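You operate a simulated robot arm through the tools that you are given. There is no shell and no other tool. Be economical: measure what you need, move in short steps, check, and stop when the job is done.

The job below is to be done with a simulated robot arm. You get a single attempt, and the scene is never put back.

JOB
Press the green finished cap's raised spout home and put it back.
Fine: use the lever press, and push its slide back in.

Only the result counts: the job must be done as asked and must still hold three seconds after the hand-in. Knocking over, shifting, dropping, spilling or breaking anything else fails it. Lids that push on must go on centred and level and be pressed home; caps that screw on are set level and turned clockwise until they are tight.

ROBOT AND FRAMES
A 7-joint arm with a two-finger parallel gripper, fixed in place. Base frame: the origin is at the foot of the arm, x ahead of it, y to its left, z up. Readings come in m, degrees, newtons and seconds.
Its first joint turns from -166.0 to 166.0 degrees. Payload 4.4 kg.
The TCP is the grasp point between the finger pads, 0.023 m short of the fingertips. In the tool frame z runs along the fingers and y along their closing line. Largest opening 0.094 m; finger width 0.038, thickness 0.01; the body of the gripper, 0.054 by 0.096 m, starts 0.039 m behind the TCP.
Orientation is told as [roll, pitch, yaw] about the base's x, y, z axes, in that order, counted from this pose: with the fingers straight down and closing along the base's y, the tool's x points along the base's -x, its y along +y and its z along -z.

CONTROLS
- The arm moves only by the tool nudge_tool. Its argument "rows" is a list of rows, each an object (a shift or turn left out is 0, a gripper value left out holds the last) with "delta_pos": the shift along the tool's x, y, z in units of 30 mm (1.0 is 30 mm), a list of three; "rot": the turn, a rotation vector about the tool's x, y, z in units of 6 degrees (1.0 is 6 degrees), a list of three; "gripper": the gripper command, from -1 (fully open) to 1 (shut), values between in proportion. In form: [{"delta_pos": [x, y, z], "rot": [rx, ry, rz], "gripper": gripper}, ...]. A call has 1 to 8 rows; each row shifts and turns the commanded pose from where the row before left it, along the tool's axes as they then stand. A call with a number of a shift or a turn outside -1 to 1 is refused whole. Each row takes 0.2 s and may step no farther than 0.05 m and 8.6 degrees from the row before; otherwise, or with a gripper value out of range, the whole call is refused. Where a pose cannot be reached the arm comes as near as it can. A force on the tool above 90 N (or 10 N above the force at the start of the call, whichever is more), or a blocked arm, ends the call early, and 0.2 s more pass. The fingers move at their own pace (about 0.072 m/s each) and stop on an object; they squeeze with about 39 N. The grip force told is the motor's: it shows also when the fingers shut on nothing. Time passes only in rows, and 0.2 s behind the last, so rows that do not move let the fingers close. It gives the time, the measured TCP pose, the force on the tool (base axes), the opening and the grip force at its end, in the units of the frame above (readings bear some noise).
- Cameras (640 x 400 px; columns grow to the right, rows downward): "scene" is fixed at [0.2199, 0.5019, 1.4396]; the picture's right is [-0.19, -0.98, 0.00], its down [-0.49, 0.10, -0.86] and it looks along [0.85, -0.17, -0.50] (base axes); focal length 331 px, centre (320, 200). "wrist" rides on the gripper at [0.086, 0.016, -0.074] in the tool frame; the picture's right is [-0.18, 0.98, 0.00], its down [-0.58, -0.11, -0.81] and it looks along [-0.79, -0.15, 0.59] (tool axes); focal length 243 px, centre (320, 200). There is no depth. A picture from a camera that has moved, and an enlarged one, comes with that camera's place and axes in the base frame and with its lens.
- camera(camera): a new picture of that camera. No time passes.
- inspect(camera, box): a new picture of the part [left, top, right, bottom] of that camera's present view, enlarged. No time passes.
- hand_in(): hands the job in; it is judged then, once.

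Work in short steps. Places have to be worked out from the pictures, the camera data and where the tool is seen: move nearer, look again, correct. Check each grasp and each placing, and mend what went wrong. You have 120 turns and 68 pictures in all, those below and enlarged ones among them. Open the gripper and draw the arm clear of the work before you hand the job in, unless the task says otherwise; then end with one line.

The tools are called after "Call:" as name(argument=value, ...) on one line, values as JSON. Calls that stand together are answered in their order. nudge_tool: Moves the arm, as the interface text tells. Its arguments: {"type":"object","properties":{"rows":{"type":"array","items":{"type":"object","properties":{"delta_pos":{"type":"array","items":{"type":"number"}},"rot":{"type":"array","items":{"type":"number"}},"gripper":{"type":"number"}}}}},"required":["rows"]} The other tools are called the same way: camera (camera) takes a picture; inspect (camera, box) takes an enlarged picture of a part of a camera's view; hand_in () hands the job in.

At the start:

```text
t: 0.0
tcp_pos: [0.5075, 0.3797, 1.2372]
orientation: [0.0, 0.0, 0.0]
ft_force: [-0.2, -0.7, -0.8]
finger_gap: 0.0937
finger_force: 0.0
```

scene: 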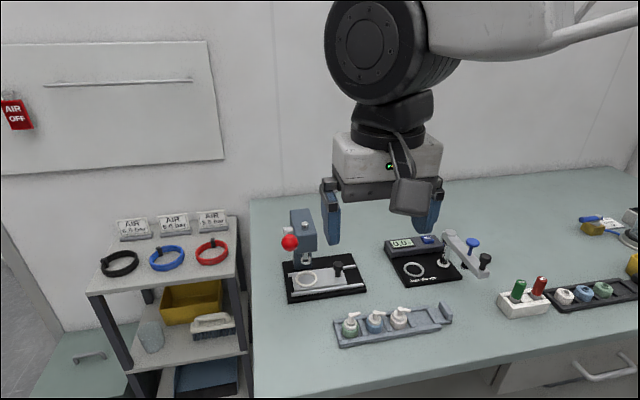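
wrist: 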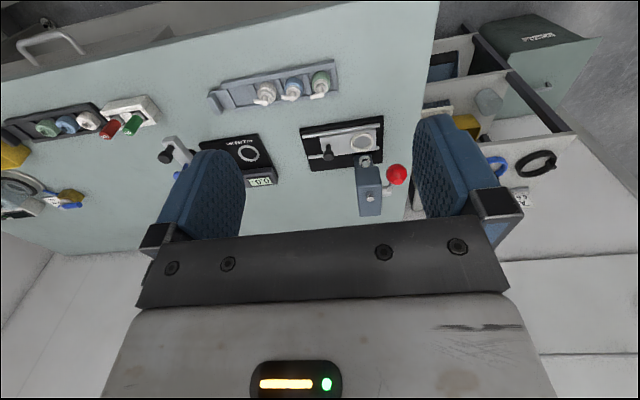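

The scene has a lever press with a red knob and slide, a gauge, and a tray with three pump caps plus others. I enlarge the important areas first.

Call:
inspect(camera="scene", box=[270, 200, 390, 310])

Call:
inspect(camera="scene", box=[320, 280, 470, 360])

Call:
inspect(camera="scene", box=[370, 220, 500, 300])

Call:
inspect(camera="scene", box=[490, 200, 640, 320])

Call:
inspect(camera="wrist", box=[200, 50, 430, 220])

```text
3.64 times, centred on (330, 255) of scene
camera zoom: at [0.2199, 0.5019, 1.4396], right [-0.19, -0.98, 0.0], down [-0.49, 0.1, -0.86], along [0.85, -0.17, -0.5], focal length 1205 px, centre (284, 0)
```

zoom: 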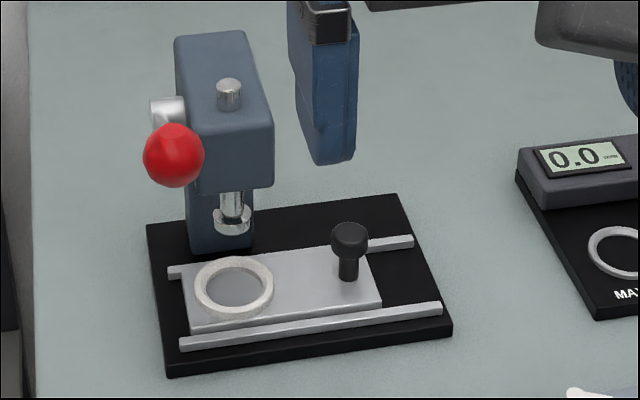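

```text
4.27 times, centred on (395, 320) of scene
camera zoom: at [0.2199, 0.5019, 1.4396], right [-0.19, -0.98, 0.0], down [-0.49, 0.1, -0.86], along [0.85, -0.17, -0.5], focal length 1414 px, centre (0, -312)
```

zoom: 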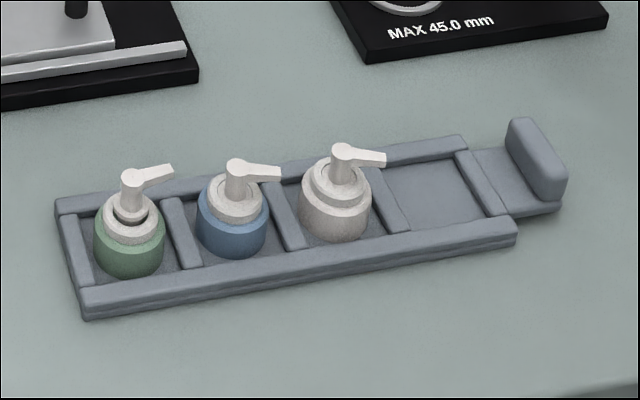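

```text
4.92 times, centred on (435, 260) of scene
camera zoom: at [0.2199, 0.5019, 1.4396], right [-0.19, -0.98, 0.0], down [-0.49, 0.1, -0.86], along [0.85, -0.17, -0.5], focal length 1631 px, centre (-246, -95)
```

zoom: 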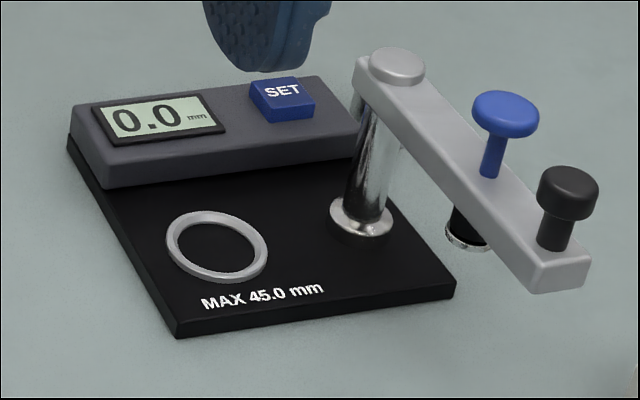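

```text
3.33 times, centred on (565, 260) of scene
camera zoom: at [0.2199, 0.5019, 1.4396], right [-0.19, -0.98, 0.0], down [-0.49, 0.1, -0.86], along [0.85, -0.17, -0.5], focal length 1104 px, centre (-497, 0)
```

zoom: 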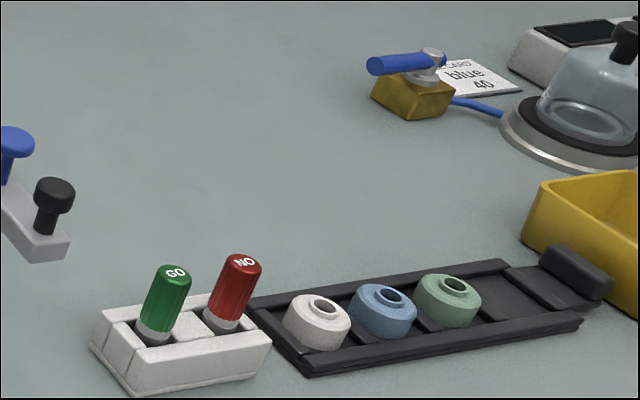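

```text
2.35 times, centred on (315, 135) of wrist
camera zoom: at [0.4206, 0.3937, 1.3108], right [0.18, 0.98, 0.0], down [0.58, -0.11, 0.81], along [0.79, -0.15, -0.59], focal length 571 px, centre (332, 353)
```

zoom: 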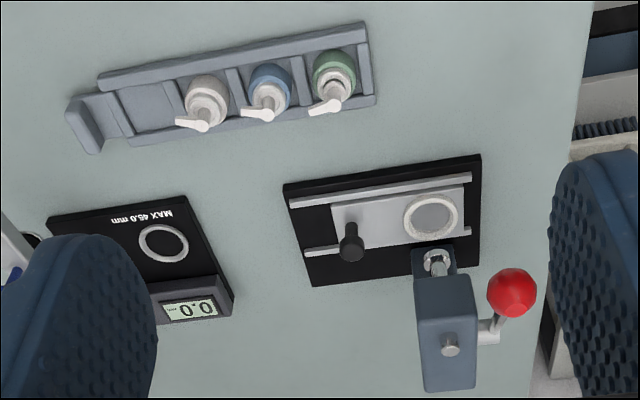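

The slide looks to be already in, with the ring under the ram at about (0.79, 0.42). The slide knob is near (0.789, 0.348, 0.92), the lever ball near (0.728, 0.460, 1.05) and the green cap near (0.638, 0.358). I turn the tool to yaw 90 so the fingers close along x.

Call:
nudge_tool(rows=[{"rot": [0, 0, -1], "gripper": -1}, {"rot": [0, 0, -1]}, {"rot": [0, 0, -1]}, {"rot": [0, 0, -1]}, {"rot": [0, 0, -1]}, {"rot": [0, 0, -1]}, {"rot": [0, 0, -1]}, {"rot": [0, 0, -1]}])

Call:
nudge_tool(rows=[{"rot": [0, 0, -1]}, {"rot": [0, 0, -1]}, {"rot": [0, 0, -1]}, {"rot": [0, 0, -1]}, {"rot": [0, 0, -1]}, {"rot": [0, 0, -1]}, {"rot": [0, 0, -1]}])

```text
t: 1.8
tcp_pos: [0.5074, 0.3775, 1.2376]
orientation: [0.0, 0.0, 48.1]
ft_force: [0.1, -0.6, -0.5]
finger_gap: 0.094
finger_force: 0.0
```

```text
t: 3.4
tcp_pos: [0.5082, 0.3781, 1.2366]
orientation: [0.1, 0.0, 90.1]
ft_force: [0.2, -0.7, 0.2]
finger_gap: 0.0942
finger_force: 0.1
```

The tool is now at yaw 90, so tool x is base -y and tool y is base -x. I move above the slide knob, a little on the -y side and still high.

Call:
nudge_tool(rows=[{"delta_pos": [0.6, -1, 0.6]}, {"delta_pos": [0.6, -1, 0.6]}, {"delta_pos": [0.5, -1, 0.6]}, {"delta_pos": [0.5, -1, 0.6]}, {"delta_pos": [0, -1, 0.6]}, {"delta_pos": [0, -1, 0.6]}, {"delta_pos": [0, -1, 0.6]}, {"delta_pos": [0, -1, 0]}])

Call:
nudge_tool(rows=[{"delta_pos": [0, -1, 0.2]}, {"delta_pos": [0, -0.3, 0.2]}])

Call:
camera(camera="wrist")

Call:
camera(camera="scene")

```text
t: 5.2
tcp_pos: [0.7457, 0.3119, 1.1077]
orientation: [0.0, 0.1, 90.0]
ft_force: [-0.1, -0.4, 0.5]
finger_gap: 0.0938
finger_force: 0.1
```

```text
t: 5.8
tcp_pos: [0.7861, 0.3121, 1.0968]
orientation: [0.0, 0.0, 90.0]
ft_force: [-0.5, -0.3, -0.8]
finger_gap: 0.0937
finger_force: 0.1
```

```text
60 pictures are left
camera wrist: at [0.7688, 0.2247, 1.1712], right [-0.98, 0.18, 0.0], down [0.11, 0.58, 0.81], along [0.15, 0.79, -0.59], focal length 243 px, centre (320, 200)
```

wrist: 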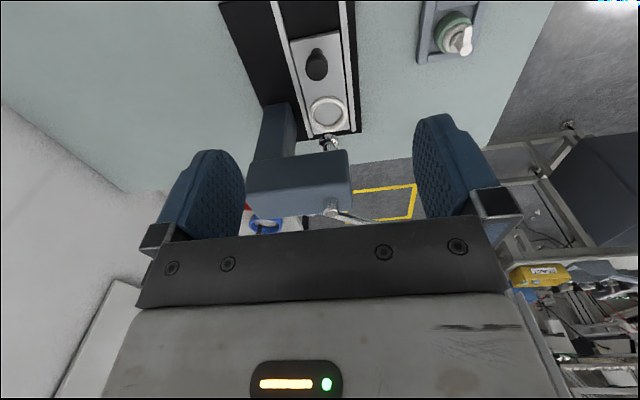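

```text
59 pictures are left
```

scene: 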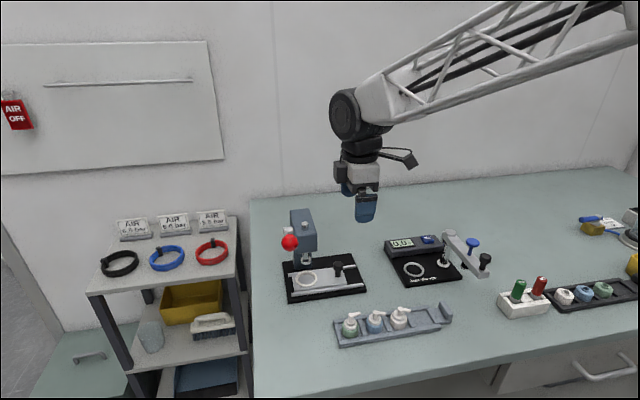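

Both views agree: the knob is at about (0.791, 0.341). I centre over it and descend most of the way.

Call:
nudge_tool(rows=[{"delta_pos": [-0.5, -0.17, 0.5]}, {"delta_pos": [-0.5, 0, 1]}, {"delta_pos": [0, 0, 1]}, {"delta_pos": [0, 0, 1]}, {"delta_pos": [0, 0, 1]}])

Call:
inspect(camera="scene", box=[270, 200, 390, 310])

Call:
camera(camera="wrist")

```text
t: 7.0
tcp_pos: [0.7939, 0.3419, 0.9664]
orientation: [-0.2, 0.0, 90.1]
ft_force: [0.7, 0.6, -0.1]
finger_gap: 0.0941
finger_force: 0.0
```

```text
3.64 times, centred on (330, 255) of scene
camera zoom: at [0.2199, 0.5019, 1.4396], right [-0.19, -0.98, 0.0], down [-0.49, 0.1, -0.86], along [0.85, -0.17, -0.5], focal length 1205 px, centre (284, 0)
```

zoom: 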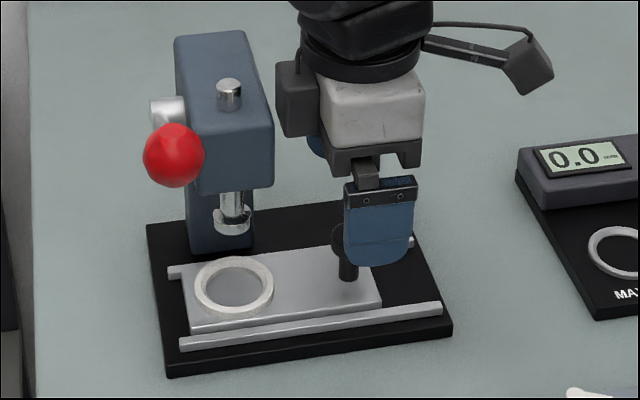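

```text
57 pictures are left
camera wrist: at [0.7764, 0.2551, 1.0402], right [-0.98, 0.18, 0.0], down [0.11, 0.58, 0.81], along [0.15, 0.79, -0.59], focal length 243 px, centre (320, 200)
```

wrist: 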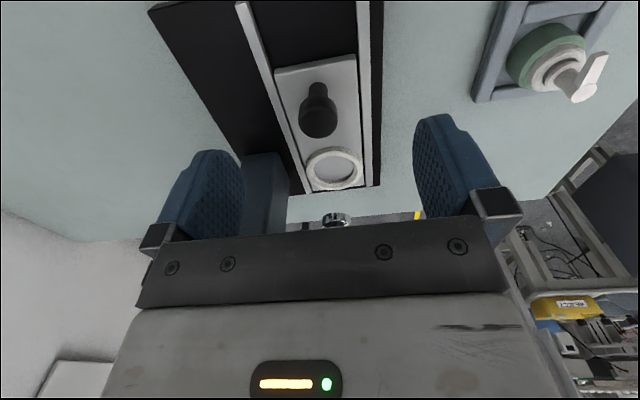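

The knob sits between the fingers, so I descend about 40 mm and close on it.

Call:
nudge_tool(rows=[{"delta_pos": [0, 0, 0.7]}, {"delta_pos": [0, 0, 0.65]}, {"gripper": 1}, {}, {}, {}])

Call:
inspect(camera="scene", box=[270, 200, 390, 310])

```text
t: 8.6
tcp_pos: [0.7958, 0.3431, 0.9243]
orientation: [-0.2, 0.0, 90.0]
ft_force: [27.9, 1.3, -15.5]
finger_gap: 0.023
finger_force: 44.6
stopped in row 6: the force on the tool passed its limit (the readings are from after the stop); the commanded pose is now the measured one
```

```text
3.64 times, centred on (330, 255) of scene
camera zoom: at [0.2199, 0.5019, 1.4396], right [-0.19, -0.98, 0.0], down [-0.49, 0.1, -0.86], along [0.85, -0.17, -0.5], focal length 1205 px, centre (284, 0)
```

zoom: 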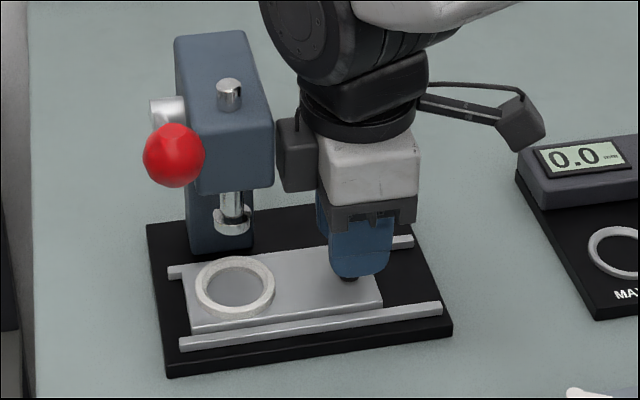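

The knob is gripped with a gap of 23 mm and about 28 N of side force. I ease the tool a little in +x and pull the slide gently toward -y.

Call:
nudge_tool(rows=[{"delta_pos": [0, -0.07, 0]}, {"delta_pos": [0.3, 0, 0]}, {"delta_pos": [0.3, 0, 0]}, {"delta_pos": [0.3, 0, 0]}])

Call:
inspect(camera="scene", box=[270, 200, 390, 310])

```text
t: 9.6
tcp_pos: [0.7948, 0.3164, 0.9248]
orientation: [0.0, 0.0, 90.1]
ft_force: [-52.2, 0.3, 8.4]
finger_gap: 0.0231
finger_force: 44.8
```

```text
3.64 times, centred on (330, 255) of scene
camera zoom: at [0.2199, 0.5019, 1.4396], right [-0.19, -0.98, 0.0], down [-0.49, 0.1, -0.86], along [0.85, -0.17, -0.5], focal length 1205 px, centre (284, 0)
```

zoom: 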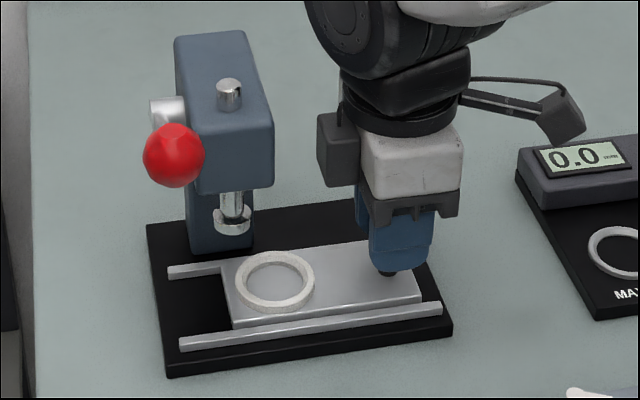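

The slide has moved about 27 mm. I correct x by +0.045 and keep pulling until it reaches the stop.

Call:
nudge_tool(rows=[{"delta_pos": [0.2, 0.045, 0]}, {"delta_pos": [0.3, 0, 0]}, {"delta_pos": [0.3, 0, 0]}, {"delta_pos": [0.3, 0, 0]}])

Call:
inspect(camera="scene", box=[270, 200, 390, 310])

```text
t: 10.6
tcp_pos: [0.7952, 0.2825, 0.9247]
orientation: [-0.3, -0.1, 89.9]
ft_force: [-9.2, 1.1, -5.1]
finger_gap: 0.0235
finger_force: 45.1
```

```text
3.64 times, centred on (330, 255) of scene
camera zoom: at [0.2199, 0.5019, 1.4396], right [-0.19, -0.98, 0.0], down [-0.49, 0.1, -0.86], along [0.85, -0.17, -0.5], focal length 1205 px, centre (284, 0)
```

zoom: 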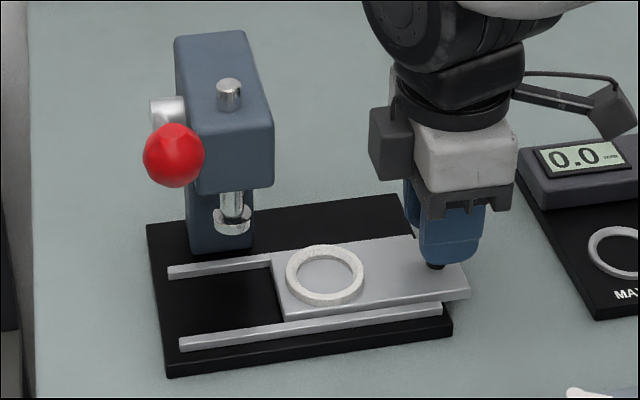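

It has moved about 61 mm so far. I continue in small steps and watch the force for the stop.

Call:
nudge_tool(rows=[{"delta_pos": [0.25, 0, 0]}, {"delta_pos": [0.25, 0, 0]}, {"delta_pos": [0.25, 0, 0]}])

Call:
inspect(camera="scene", box=[270, 200, 390, 310])

```text
t: 11.4
tcp_pos: [0.7942, 0.2593, 0.9244]
orientation: [-0.3, 0.0, 89.9]
ft_force: [18.8, -1.8, -15.0]
finger_gap: 0.0234
finger_force: 44.9
```

```text
3.64 times, centred on (330, 255) of scene
camera zoom: at [0.2199, 0.5019, 1.4396], right [-0.19, -0.98, 0.0], down [-0.49, 0.1, -0.86], along [0.85, -0.17, -0.5], focal length 1205 px, centre (284, 0)
```

zoom: 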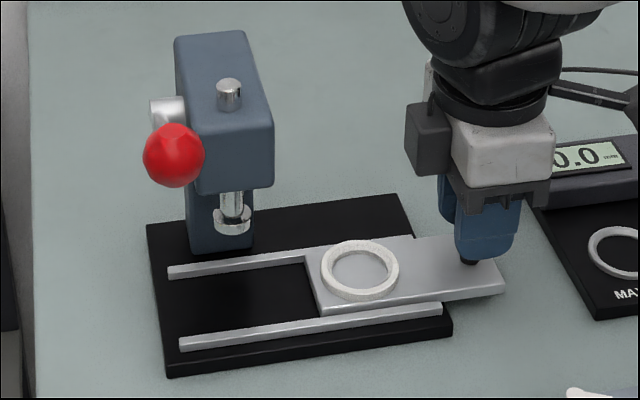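

The slide is about 84 mm out, which clears the head, so I stop short of pulling it free. I release and lift away.

Call:
nudge_tool(rows=[{"gripper": -1}, {}, {}, {"delta_pos": [0, 0, -1]}, {"delta_pos": [0, 0, -1]}, {"delta_pos": [0, 0, -1]}, {"delta_pos": [0, 0, -1]}])

Call:
camera(camera="wrist")

Call:
inspect(camera="scene", box=[270, 200, 390, 310])

```text
t: 13.0
tcp_pos: [0.7944, 0.2604, 1.0423]
orientation: [-0.2, 0.0, 90.0]
ft_force: [0.0, -0.3, -0.8]
finger_gap: 0.0942
finger_force: 0.1
```

```text
52 pictures are left
camera wrist: at [0.7774, 0.1722, 1.1157], right [-0.98, 0.18, 0.0], down [0.11, 0.58, 0.81], along [0.15, 0.79, -0.59], focal length 243 px, centre (320, 200)
```

wrist: 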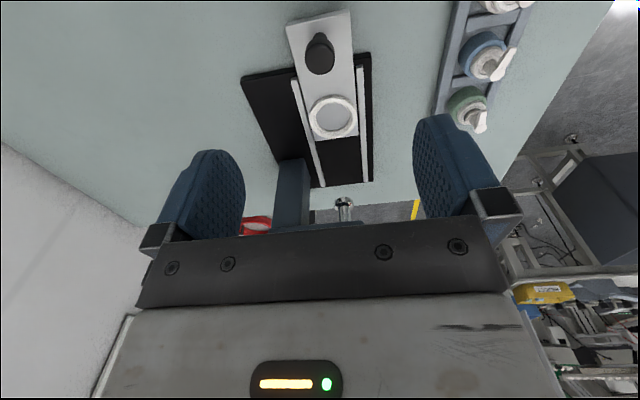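

```text
3.64 times, centred on (330, 255) of scene
camera zoom: at [0.2199, 0.5019, 1.4396], right [-0.19, -0.98, 0.0], down [-0.49, 0.1, -0.86], along [0.85, -0.17, -0.5], focal length 1205 px, centre (284, 0)
```

zoom: 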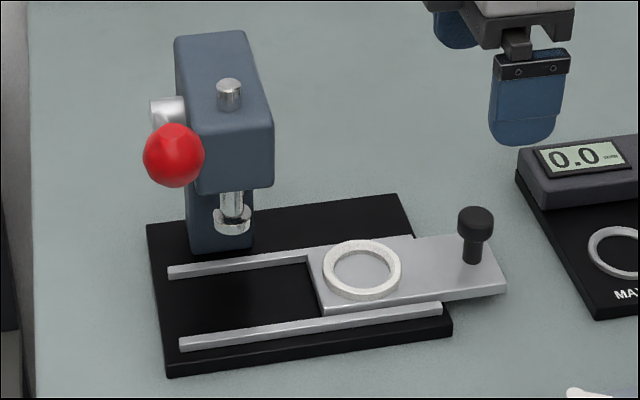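

The slide is out, with the ring near (0.793, 0.335). Next I move over the green cap, staying high.

Call:
nudge_tool(rows=[{"delta_pos": [0, 1, 0]}, {"delta_pos": [-0.3, 1, 0]}, {"delta_pos": [-0.5, 1, 0]}, {"delta_pos": [-0.5, 1, 0]}, {"delta_pos": [-0.5, 1, 0]}, {"delta_pos": [-0.5, 0.2, 0]}])

Call:
camera(camera="wrist")

Call:
inspect(camera="scene", box=[320, 280, 440, 350])

```text
t: 14.4
tcp_pos: [0.6383, 0.3278, 1.0441]
orientation: [-0.3, -0.1, 90.1]
ft_force: [-1.1, -0.5, -0.4]
finger_gap: 0.0942
finger_force: 0.1
```

```text
50 pictures are left
camera wrist: at [0.6213, 0.2413, 1.1178], right [-0.98, 0.18, 0.0], down [0.11, 0.58, 0.81], along [0.15, 0.79, -0.59], focal length 243 px, centre (320, 200)
```

wrist: 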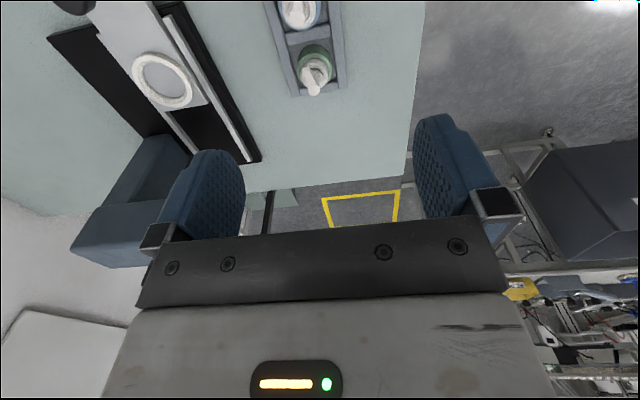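

```text
5.33 times, centred on (380, 315) of scene
camera zoom: at [0.2199, 0.5019, 1.4396], right [-0.19, -0.98, 0.0], down [-0.49, 0.1, -0.86], along [0.85, -0.17, -0.5], focal length 1767 px, centre (0, -413)
```

zoom: 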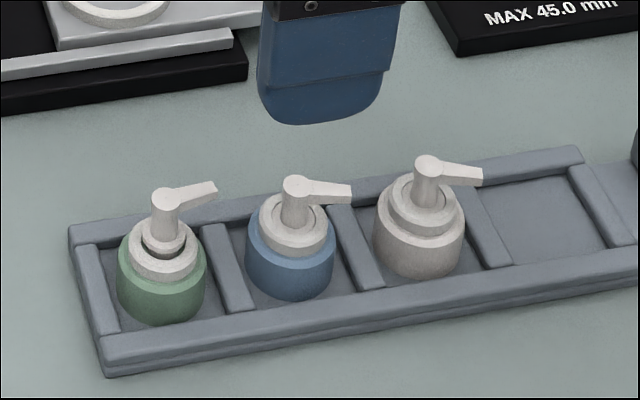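

The cap is centred near (0.644, 0.356), with the body reaching z ≈ 0.895, the tray walls ≈ 0.881 and the spout top ≈ 0.931. I go above it to z ≈ 0.975 and recheck.

Call:
nudge_tool(rows=[{"delta_pos": [-0.5, -0.1, 0.8]}, {"delta_pos": [-0.45, -0.1, 0.8]}, {"delta_pos": [0, 0, 0.7]}])

Call:
camera(camera="wrist")

Call:
inspect(camera="scene", box=[320, 270, 440, 350])

```text
t: 15.2
tcp_pos: [0.6442, 0.3575, 0.9749]
orientation: [-0.3, -0.1, 90.0]
ft_force: [-0.4, 0.1, 0.4]
finger_gap: 0.0941
finger_force: 0.0
```

```text
48 pictures are left
camera wrist: at [0.6273, 0.2695, 1.0478], right [-0.98, 0.18, 0.0], down [0.11, 0.58, 0.81], along [0.15, 0.79, -0.59], focal length 243 px, centre (320, 200)
```

wrist: 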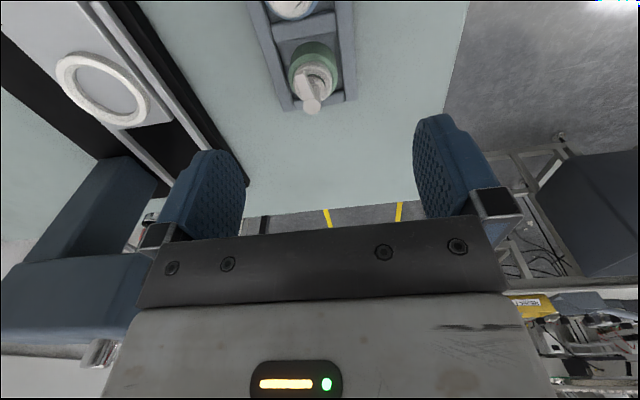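

```text
5.00 times, centred on (380, 310) of scene
camera zoom: at [0.2199, 0.5019, 1.4396], right [-0.19, -0.98, 0.0], down [-0.49, 0.1, -0.86], along [0.85, -0.17, -0.5], focal length 1657 px, centre (20, -350)
```

zoom: 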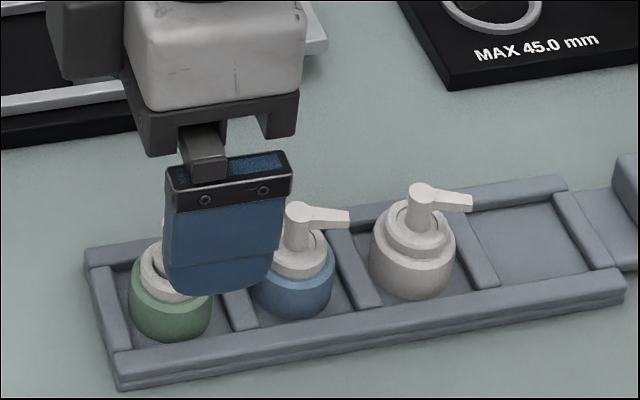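

The scene camera predicts the finger position well, so I trust it: the cap is centred at about (0.6443, 0.3565), under the TCP. I descend to z ≈ 0.908 and partly close.

Call:
nudge_tool(rows=[{"delta_pos": [0, 0, 0.8]}, {"delta_pos": [0.0, 0, 0.8]}, {"delta_pos": [0, 0, 0.62]}, {"gripper": 0.05}, {}])

Call:
inspect(camera="scene", box=[320, 270, 440, 350])

Call:
camera(camera="wrist")

```text
t: 16.4
tcp_pos: [0.6447, 0.3573, 0.9094]
orientation: [-0.2, -0.2, 90.0]
ft_force: [-0.1, -0.1, 0.1]
finger_gap: 0.0444
finger_force: 0.0
```

```text
5.00 times, centred on (380, 310) of scene
camera zoom: at [0.2199, 0.5019, 1.4396], right [-0.19, -0.98, 0.0], down [-0.49, 0.1, -0.86], along [0.85, -0.17, -0.5], focal length 1657 px, centre (20, -350)
```

zoom: 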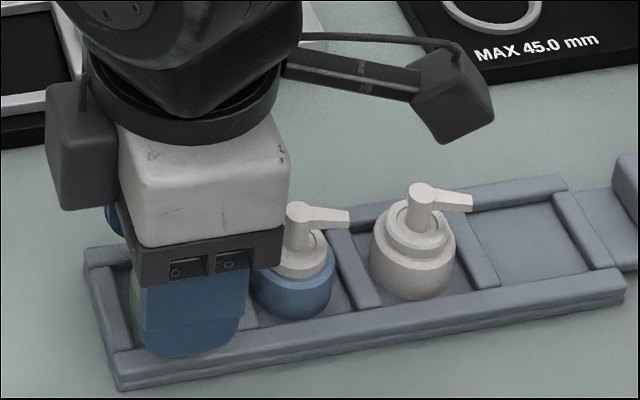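

```text
45 pictures are left
camera wrist: at [0.6273, 0.2695, 0.9827], right [-0.98, 0.18, 0.0], down [0.11, 0.58, 0.81], along [0.15, 0.79, -0.59], focal length 243 px, centre (320, 200)
```

wrist: 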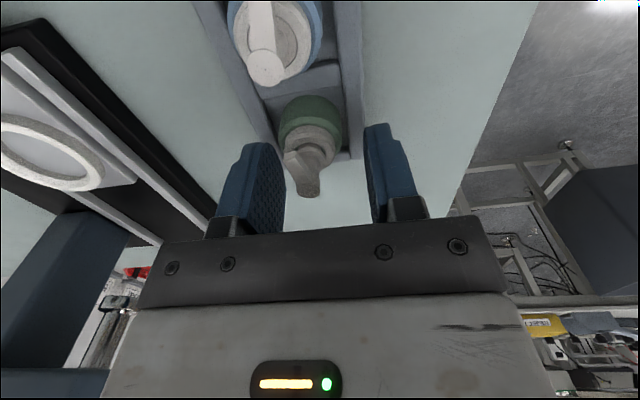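

The wrist view seems to disagree about y, so I zoom in on the cap between the fingers.

Call:
inspect(camera="wrist", box=[220, 60, 420, 220])

Call:
inspect(camera="scene", box=[325, 300, 395, 350])

```text
2.50 times, centred on (320, 140) of wrist
camera zoom: at [0.6273, 0.2695, 0.9827], right [-0.98, 0.18, 0.0], down [0.11, 0.58, 0.81], along [0.15, 0.79, -0.59], focal length 606 px, centre (320, 350)
```

zoom: 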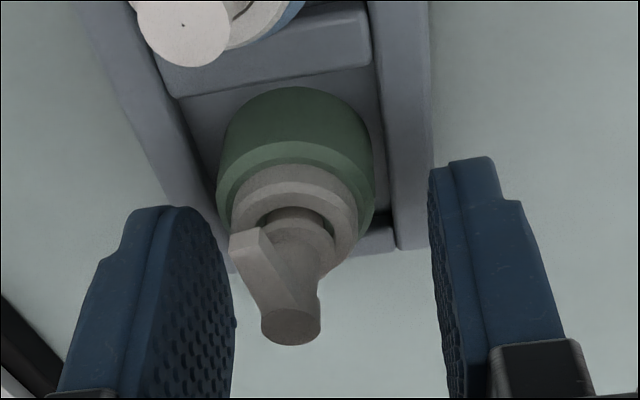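

```text
8.00 times, centred on (360, 325) of scene
camera zoom: at [0.2199, 0.5019, 1.4396], right [-0.19, -0.98, 0.0], down [-0.49, 0.1, -0.86], along [0.85, -0.17, -0.5], focal length 2651 px, centre (0, -800)
```

zoom: 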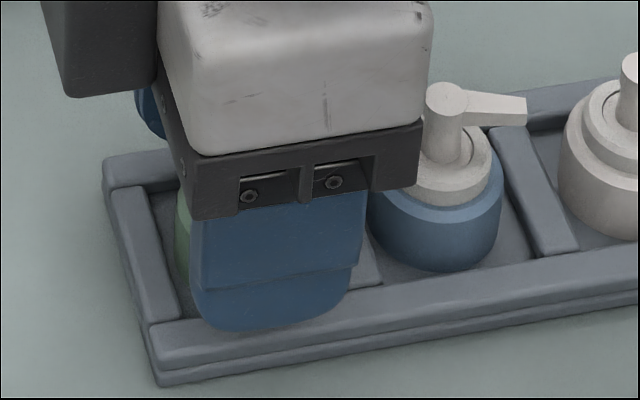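

The scene view puts the cap body (y ≈ 0.356) squarely behind the front finger, and I trust it since it also predicts the finger. I close gradually and watch the forces.

Call:
nudge_tool(rows=[{"gripper": 0.15}, {"gripper": 0.22}, {}])

Call:
inspect(camera="wrist", box=[220, 60, 420, 220])

```text
t: 17.2
tcp_pos: [0.6457, 0.358, 0.9091]
orientation: [-0.2, -0.1, 90.0]
ft_force: [-0.2, 0.6, -0.3]
finger_gap: 0.0368
finger_force: 0.1
```

```text
2.50 times, centred on (320, 140) of wrist
camera zoom: at [0.6272, 0.2695, 0.9827], right [-0.98, 0.18, 0.0], down [0.11, 0.58, 0.81], along [0.15, 0.79, -0.59], focal length 606 px, centre (320, 350)
```

zoom: 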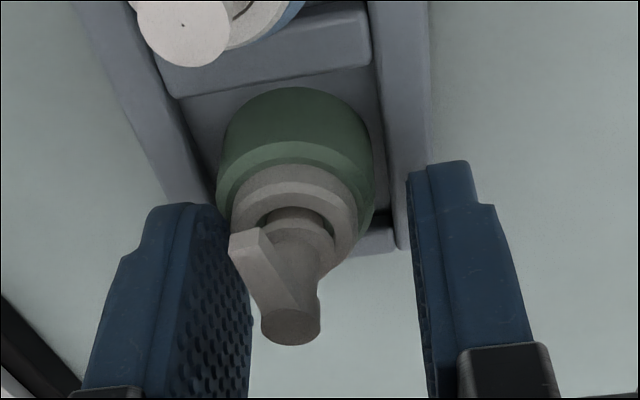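

The cap seems about 2–3 mm toward +x of centre and slightly lower than assumed. I open a bit, shift 3 mm in +x, lower 5 mm and close gradually again.

Call:
nudge_tool(rows=[{"gripper": 0.12}, {"delta_pos": [0, -0.08, 0]}, {"delta_pos": [0, 0, 0.1]}, {"delta_pos": [0, 0, 0.08]}, {"gripper": 0.22}, {}])

Call:
inspect(camera="wrist", box=[220, 60, 420, 220])

Call:
inspect(camera="scene", box=[325, 300, 395, 350])

```text
t: 18.6
tcp_pos: [0.6479, 0.3573, 0.9025]
orientation: [-0.3, -0.1, 89.9]
ft_force: [-0.1, 0.2, -0.2]
finger_gap: 0.0365
finger_force: 0.1
```

```text
2.50 times, centred on (320, 140) of wrist
camera zoom: at [0.6298, 0.2703, 0.9769], right [-0.98, 0.18, 0.0], down [0.11, 0.58, 0.81], along [0.15, 0.79, -0.59], focal length 606 px, centre (320, 350)
```

zoom: 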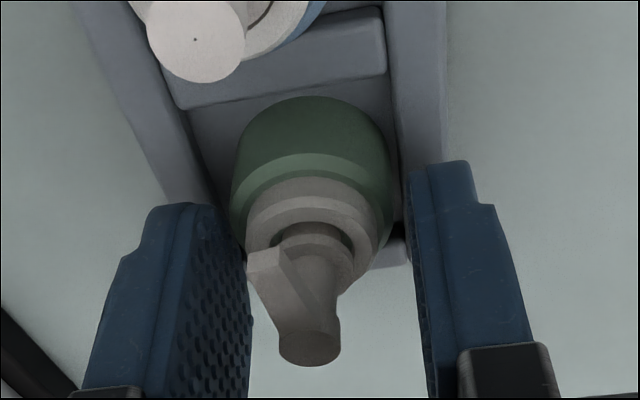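

```text
8.00 times, centred on (360, 325) of scene
camera zoom: at [0.2199, 0.5019, 1.4396], right [-0.19, -0.98, 0.0], down [-0.49, 0.1, -0.86], along [0.85, -0.17, -0.5], focal length 2651 px, centre (0, -800)
```

zoom: 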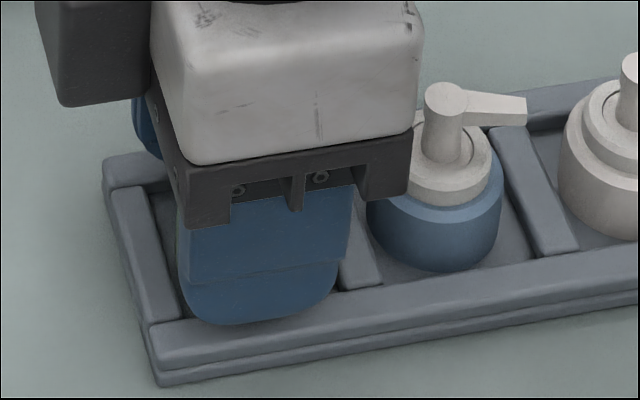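

The cap looks centred between the pads now, so I close.

Call:
nudge_tool(rows=[{"gripper": 0.27}, {"gripper": 0.32}, {"gripper": 0.4}, {}])

Call:
inspect(camera="wrist", box=[220, 60, 420, 220])

```text
t: 19.6
tcp_pos: [0.6474, 0.358, 0.903]
orientation: [-0.2, 0.0, 89.9]
ft_force: [0.3, -0.3, -0.2]
finger_gap: 0.0316
finger_force: 9.4
```

```text
2.50 times, centred on (320, 140) of wrist
camera zoom: at [0.6298, 0.2703, 0.9769], right [-0.98, 0.18, 0.0], down [0.11, 0.58, 0.81], along [0.15, 0.79, -0.59], focal length 606 px, centre (320, 350)
```

zoom: 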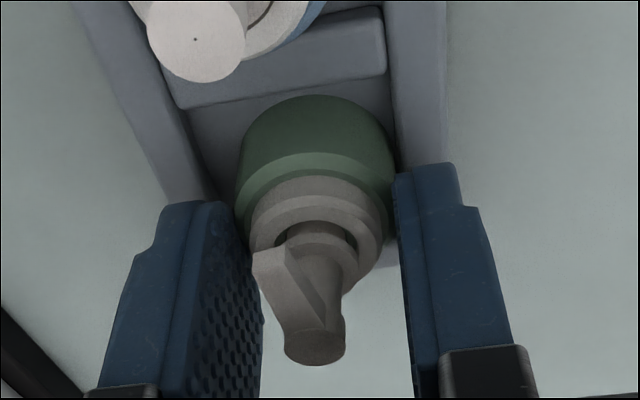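

The fingers hold at a 31.6 mm gap, so they are on the body. I firm up the grip and lift a little to check.

Call:
nudge_tool(rows=[{"gripper": 1}, {}, {"delta_pos": [0, 0, -0.3]}, {"delta_pos": [0, 0, -0.7]}, {"delta_pos": [0, 0, -1]}])

Call:
inspect(camera="wrist", box=[220, 60, 420, 220])

Call:
inspect(camera="scene", box=[310, 260, 430, 350])

```text
t: 20.8
tcp_pos: [0.648, 0.3569, 0.9634]
orientation: [-0.3, 0.0, 89.9]
ft_force: [0.7, 0.8, -0.5]
finger_gap: 0.0314
finger_force: 10.2
```

```text
2.50 times, centred on (320, 140) of wrist
camera zoom: at [0.6303, 0.2693, 1.0371], right [-0.98, 0.18, 0.0], down [0.11, 0.58, 0.81], along [0.15, 0.79, -0.59], focal length 606 px, centre (320, 350)
```

zoom: 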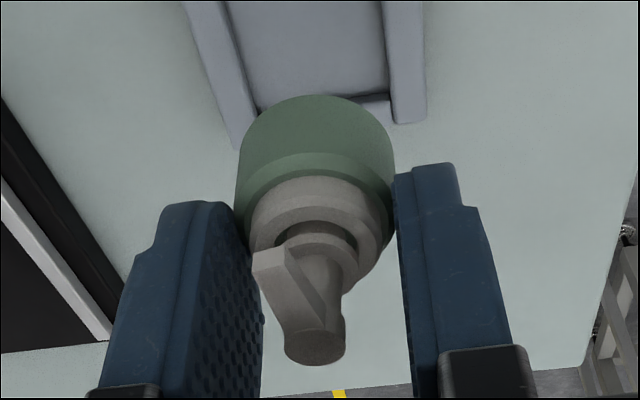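

```text
4.44 times, centred on (370, 305) of scene
camera zoom: at [0.2199, 0.5019, 1.4396], right [-0.19, -0.98, 0.0], down [-0.49, 0.1, -0.86], along [0.85, -0.17, -0.5], focal length 1473 px, centre (98, -267)
```

zoom: 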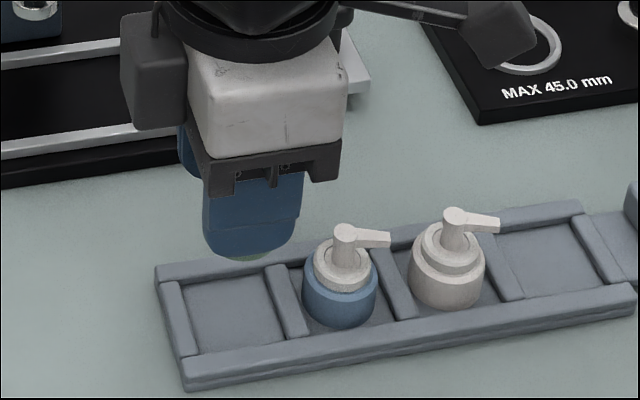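

The cap is held level. For its return I note the seated TCP as (0.6475, 0.3575, 0.903). I carry it above the ring at about (0.795, 0.334).

Call:
nudge_tool(rows=[{"delta_pos": [0.2, 0, -0.7]}, {"delta_pos": [0.4, -0.9, -0.6]}, {"delta_pos": [0.2, -1, 0]}, {"delta_pos": [0, -1, 0]}, {"delta_pos": [0, -1, 0]}, {"delta_pos": [0, -1, 0]}, {}])

Call:
inspect(camera="scene", box=[300, 200, 400, 300])

Call:
camera(camera="wrist")

```text
t: 22.4
tcp_pos: [0.7951, 0.3332, 1.0021]
orientation: [-0.2, 0.0, 89.9]
ft_force: [0.0, 0.1, -0.1]
finger_gap: 0.0316
finger_force: 9.9
```

```text
4.00 times, centred on (350, 250) of scene
camera zoom: at [0.2199, 0.5019, 1.4396], right [-0.19, -0.98, 0.0], down [-0.49, 0.1, -0.86], along [0.85, -0.17, -0.5], focal length 1325 px, centre (200, 0)
```

zoom: 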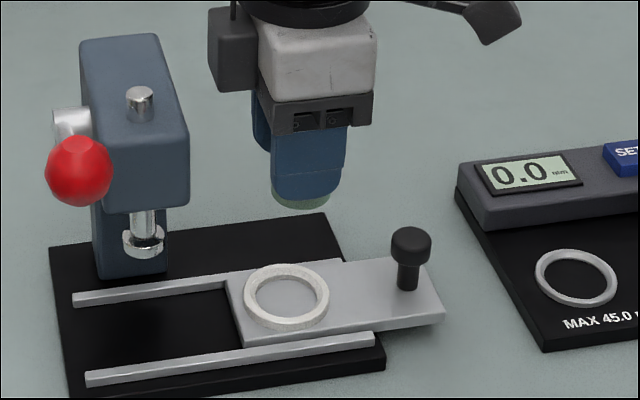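

```text
35 pictures are left
camera wrist: at [0.7778, 0.2456, 1.0758], right [-0.98, 0.19, 0.0], down [0.11, 0.58, 0.81], along [0.15, 0.79, -0.59], focal length 243 px, centre (320, 200)
```

wrist: 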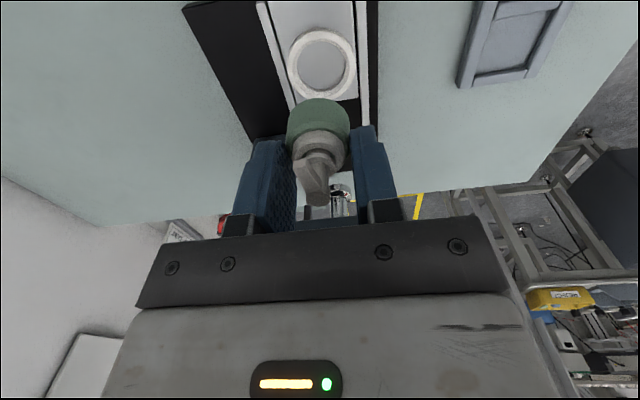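

I zoom in to find the cap bottom's centre relative to the ring.

Call:
inspect(camera="scene", box=[350, 230, 400, 261])

Call:
inspect(camera="scene", box=[350, 255, 400, 286])

Call:
inspect(camera="wrist", box=[240, 10, 400, 110])

```text
12.80 times, centred on (375, 246) of scene
camera zoom: at [0.2199, 0.5019, 1.4396], right [-0.19, -0.98, 0.0], down [-0.49, 0.1, -0.86], along [0.85, -0.17, -0.5], focal length 4241 px, centre (-384, -382)
```

zoom: 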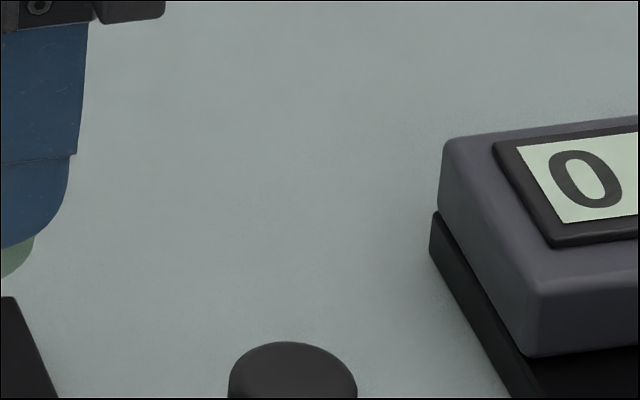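

```text
12.80 times, centred on (375, 270) of scene
camera zoom: at [0.2199, 0.5019, 1.4396], right [-0.19, -0.98, 0.0], down [-0.49, 0.1, -0.86], along [0.85, -0.17, -0.5], focal length 4241 px, centre (-384, -702)
```

zoom: 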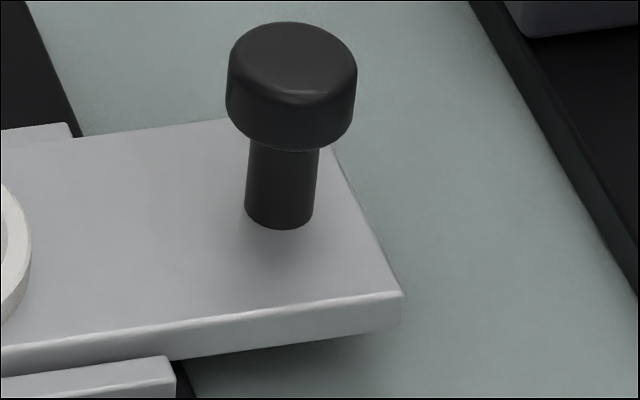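

```text
4.00 times, centred on (320, 60) of wrist
camera zoom: at [0.7778, 0.2456, 1.0758], right [-0.98, 0.19, 0.0], down [0.11, 0.58, 0.81], along [0.15, 0.79, -0.59], focal length 970 px, centre (320, 760)
```

zoom: 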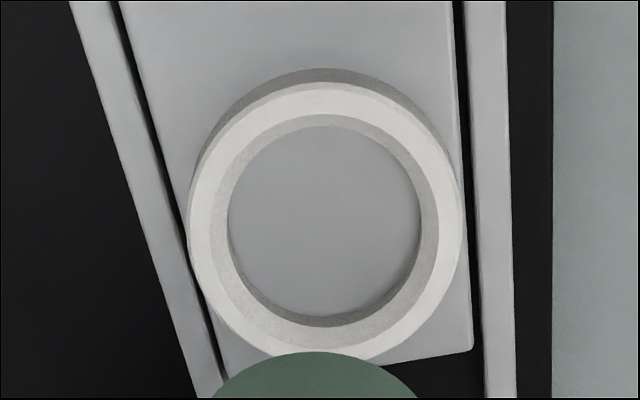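

I recentre the zoom on the cap bottom.

Call:
inspect(camera="scene", box=[325, 230, 373, 260])

```text
13.33 times, centred on (349, 245) of scene
camera zoom: at [0.2199, 0.5019, 1.4396], right [-0.19, -0.98, 0.0], down [-0.49, 0.1, -0.86], along [0.85, -0.17, -0.5], focal length 4418 px, centre (-67, -400)
```

zoom: 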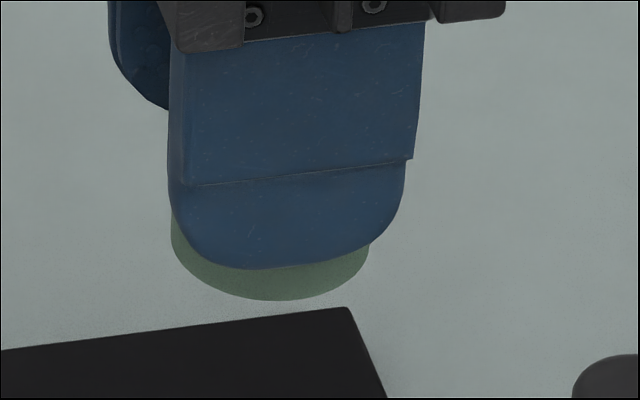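

The cap is 33 mm across, centred at y ≈ 0.330 (TCP −3 mm), with its bottom 32 mm below the TCP. The ring is at (0.795, 0.336), so I shift 6 mm in +y and descend to just above the ring.

Call:
nudge_tool(rows=[{"delta_pos": [-0.19, 0, 0.5]}, {"delta_pos": [0, 0, 0.9]}, {"delta_pos": [0, 0, 0.9]}, {}])

Call:
inspect(camera="scene", box=[325, 240, 397, 285])

Call:
inspect(camera="wrist", box=[240, 50, 400, 150])

```text
t: 23.4
tcp_pos: [0.7938, 0.3389, 0.9334]
orientation: [-0.2, -0.1, 89.9]
ft_force: [0.1, 0.5, -0.8]
finger_gap: 0.0314
finger_force: 9.7
```

```text
8.89 times, centred on (361, 262) of scene
camera zoom: at [0.2199, 0.5019, 1.4396], right [-0.19, -0.98, 0.0], down [-0.49, 0.1, -0.86], along [0.85, -0.17, -0.5], focal length 2945 px, centre (-44, -356)
```

zoom: 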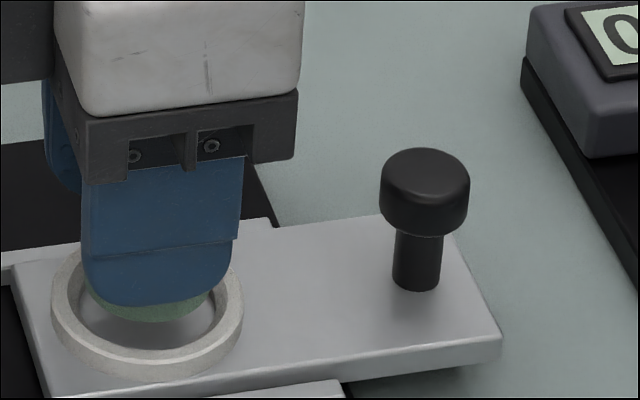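

```text
4.00 times, centred on (320, 100) of wrist
camera zoom: at [0.7773, 0.2519, 1.0068], right [-0.98, 0.18, 0.0], down [0.11, 0.58, 0.81], along [0.15, 0.79, -0.59], focal length 970 px, centre (320, 600)
```

zoom: 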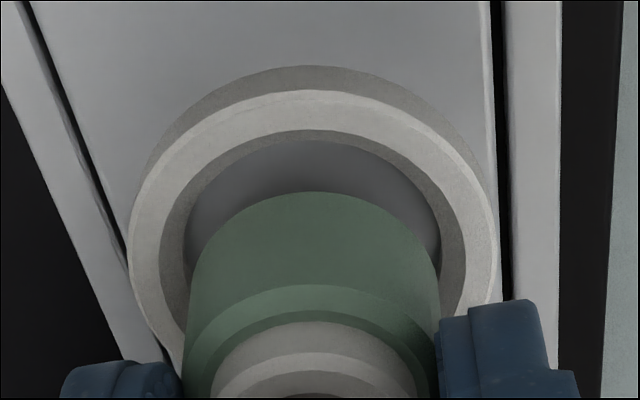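

The cap is aligned in both x and y within about 1 mm. I lower it into the nest in small steps and watch the force.

Call:
nudge_tool(rows=[{"delta_pos": [0, 0, 0.2]}, {"delta_pos": [0, 0, 0.12]}, {"delta_pos": [0, 0, 0.1]}, {}])

Call:
inspect(camera="wrist", box=[240, 70, 400, 170])

```text
t: 24.4
tcp_pos: [0.794, 0.3395, 0.9206]
orientation: [-0.2, -0.1, 89.9]
ft_force: [0.3, -0.3, -0.5]
finger_gap: 0.0314
finger_force: 10.0
```

```text
4.00 times, centred on (320, 120) of wrist
camera zoom: at [0.7769, 0.2518, 0.9947], right [-0.98, 0.19, 0.0], down [0.11, 0.58, 0.81], along [0.15, 0.79, -0.59], focal length 970 px, centre (320, 520)
```

zoom: 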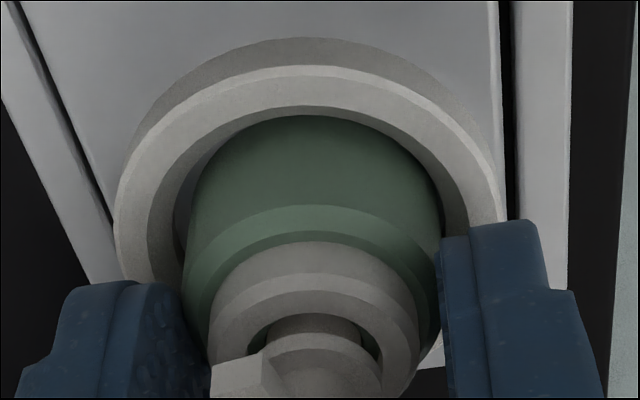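

The cap is entering the ring with no force. I trim +0.7 mm in x and lower on until it contacts the floor.

Call:
nudge_tool(rows=[{"delta_pos": [0, -0.025, 0.05]}, {"delta_pos": [0, 0, 0.05]}, {"delta_pos": [0, 0, 0.05]}, {}])

```text
t: 25.4
tcp_pos: [0.7963, 0.3397, 0.917]
orientation: [-0.3, -0.1, 89.8]
ft_force: [0.1, 0.3, 7.5]
finger_gap: 0.0315
finger_force: 10.6
```

There is 7.5 N upward at TCP 0.917, exactly the predicted floor height, so the cap is seated. I open and lift away.

Call:
nudge_tool(rows=[{"gripper": 0.1}, {}, {"gripper": -0.5}, {"delta_pos": [0, 0, -0.6]}, {"delta_pos": [0, 0, -0.9]}, {"delta_pos": [0.4, 0, -0.9]}])

Call:
inspect(camera="scene", box=[290, 200, 400, 290])

```text
t: 26.8
tcp_pos: [0.794, 0.3271, 0.9902]
orientation: [-0.2, 0.0, 89.9]
ft_force: [-0.4, -0.5, -0.4]
finger_gap: 0.0705
finger_force: 0.0
```

```text
4.44 times, centred on (345, 245) of scene
camera zoom: at [0.2199, 0.5019, 1.4396], right [-0.19, -0.98, 0.0], down [-0.49, 0.1, -0.86], along [0.85, -0.17, -0.5], focal length 1473 px, centre (209, 0)
```

zoom: 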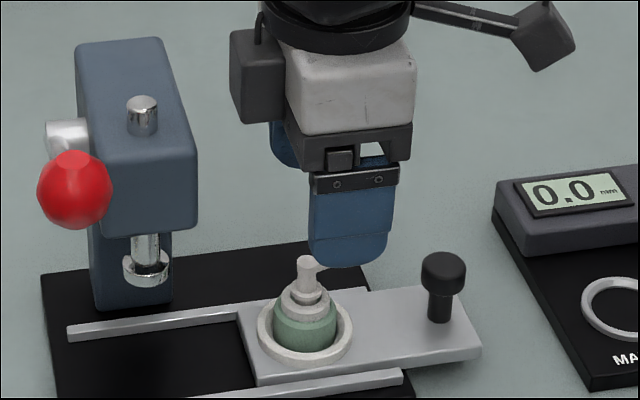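

The cap is seated upright in the nest. I go back to the knob at (0.795, 0.2595, 0.924) to push the slide in.

Call:
nudge_tool(rows=[{"delta_pos": [0.8, 0, 0]}, {"delta_pos": [0.8, 0, 0]}, {"delta_pos": [0.65, -0.03, 0.2]}, {"delta_pos": [0, 0, 0.9]}, {"delta_pos": [0, 0, 0.9]}, {"delta_pos": [0, 0, 0.2]}, {"gripper": 0.4}, {}])

Call:
inspect(camera="scene", box=[290, 200, 400, 290])

```text
t: 28.6
tcp_pos: [0.7969, 0.2589, 0.9232]
orientation: [-0.2, -0.1, 89.9]
ft_force: [-0.3, 0.5, -0.7]
finger_gap: 0.0279
finger_force: 0.1
```

```text
4.44 times, centred on (345, 245) of scene
camera zoom: at [0.2199, 0.5019, 1.4396], right [-0.19, -0.98, 0.0], down [-0.49, 0.1, -0.86], along [0.85, -0.17, -0.5], focal length 1473 px, centre (209, 0)
```

zoom: 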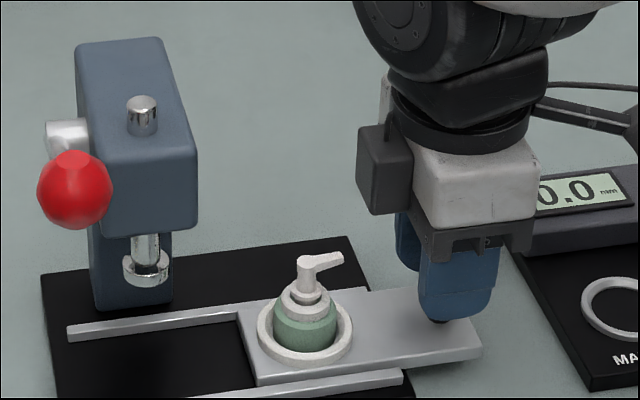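

The fingers straddle the knob. I trim x slightly, grip, and push the slide in most of the way in +y.

Call:
nudge_tool(rows=[{"delta_pos": [0, 0.04, 0]}, {"gripper": 0.6}, {}, {"delta_pos": [-0.3, 0, 0]}, {"delta_pos": [-0.4, 0, 0]}, {"delta_pos": [-0.4, 0, 0]}, {"delta_pos": [-0.4, 0, 0]}, {"delta_pos": [-0.4, 0, 0]}])

Call:
inspect(camera="scene", box=[290, 200, 400, 290])

```text
t: 30.4
tcp_pos: [0.7952, 0.316, 0.9226]
orientation: [-0.3, -0.2, 89.9]
ft_force: [38.0, -1.1, -18.4]
finger_gap: 0.0231
finger_force: 44.6
```

```text
4.44 times, centred on (345, 245) of scene
camera zoom: at [0.2199, 0.5019, 1.4396], right [-0.19, -0.98, 0.0], down [-0.49, 0.1, -0.86], along [0.85, -0.17, -0.5], focal length 1473 px, centre (209, 0)
```

zoom: 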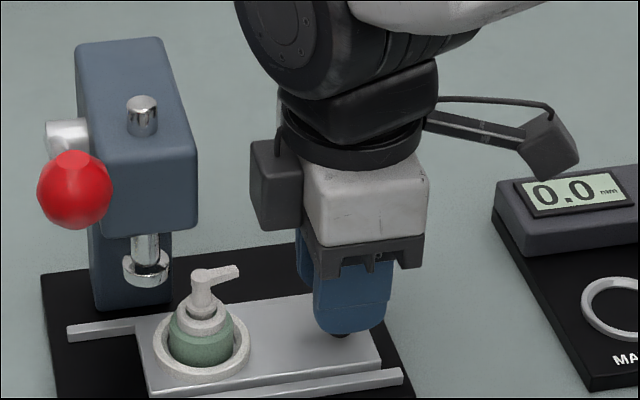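

The ram disc should clear the spout top by about 4 mm. I push the last 27 mm in finer steps.

Call:
nudge_tool(rows=[{"delta_pos": [-0.25, -0.02, 0]}, {"delta_pos": [-0.25, 0, 0]}, {"delta_pos": [-0.2, 0, 0]}, {}])

Call:
inspect(camera="scene", box=[290, 220, 370, 290])

```text
t: 31.4
tcp_pos: [0.795, 0.337, 0.9231]
orientation: [-0.2, 0.0, 90.0]
ft_force: [-9.8, 1.4, 10.0]
finger_gap: 0.0234
finger_force: 44.9
```

```text
5.71 times, centred on (330, 255) of scene
camera zoom: at [0.2199, 0.5019, 1.4396], right [-0.19, -0.98, 0.0], down [-0.49, 0.1, -0.86], along [0.85, -0.17, -0.5], focal length 1893 px, centre (263, -114)
```

zoom: 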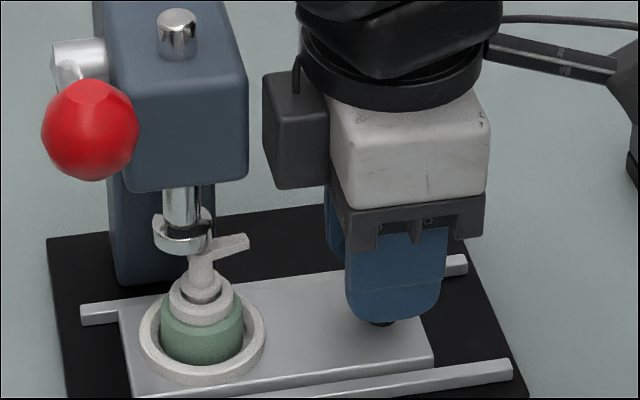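

The spout is passing under the ram without contact. I push the last few millimetres to the stop.

Call:
nudge_tool(rows=[{"delta_pos": [-0.1, 0, 0]}, {"delta_pos": [-0.1, 0, 0]}, {"delta_pos": [-0.06, 0, 0]}, {}])

Call:
inspect(camera="scene", box=[290, 220, 370, 290])

```text
t: 32.4
tcp_pos: [0.7951, 0.3442, 0.9217]
orientation: [-0.3, 0.0, 89.9]
ft_force: [-48.7, -20.6, 25.4]
finger_gap: 0.0235
finger_force: 45.4
```

```text
5.71 times, centred on (330, 255) of scene
camera zoom: at [0.2199, 0.5019, 1.4396], right [-0.19, -0.98, 0.0], down [-0.49, 0.1, -0.86], along [0.85, -0.17, -0.5], focal length 1893 px, centre (263, -114)
```

zoom: 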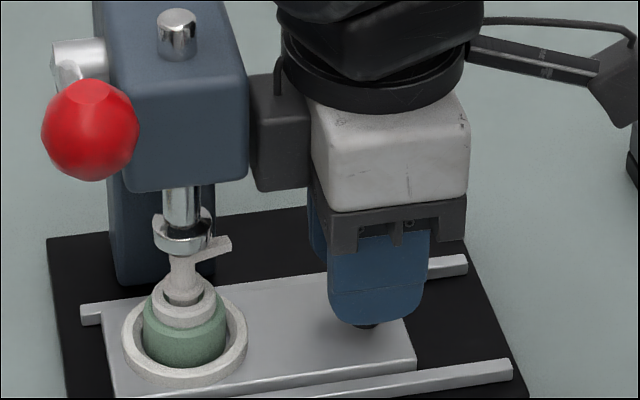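

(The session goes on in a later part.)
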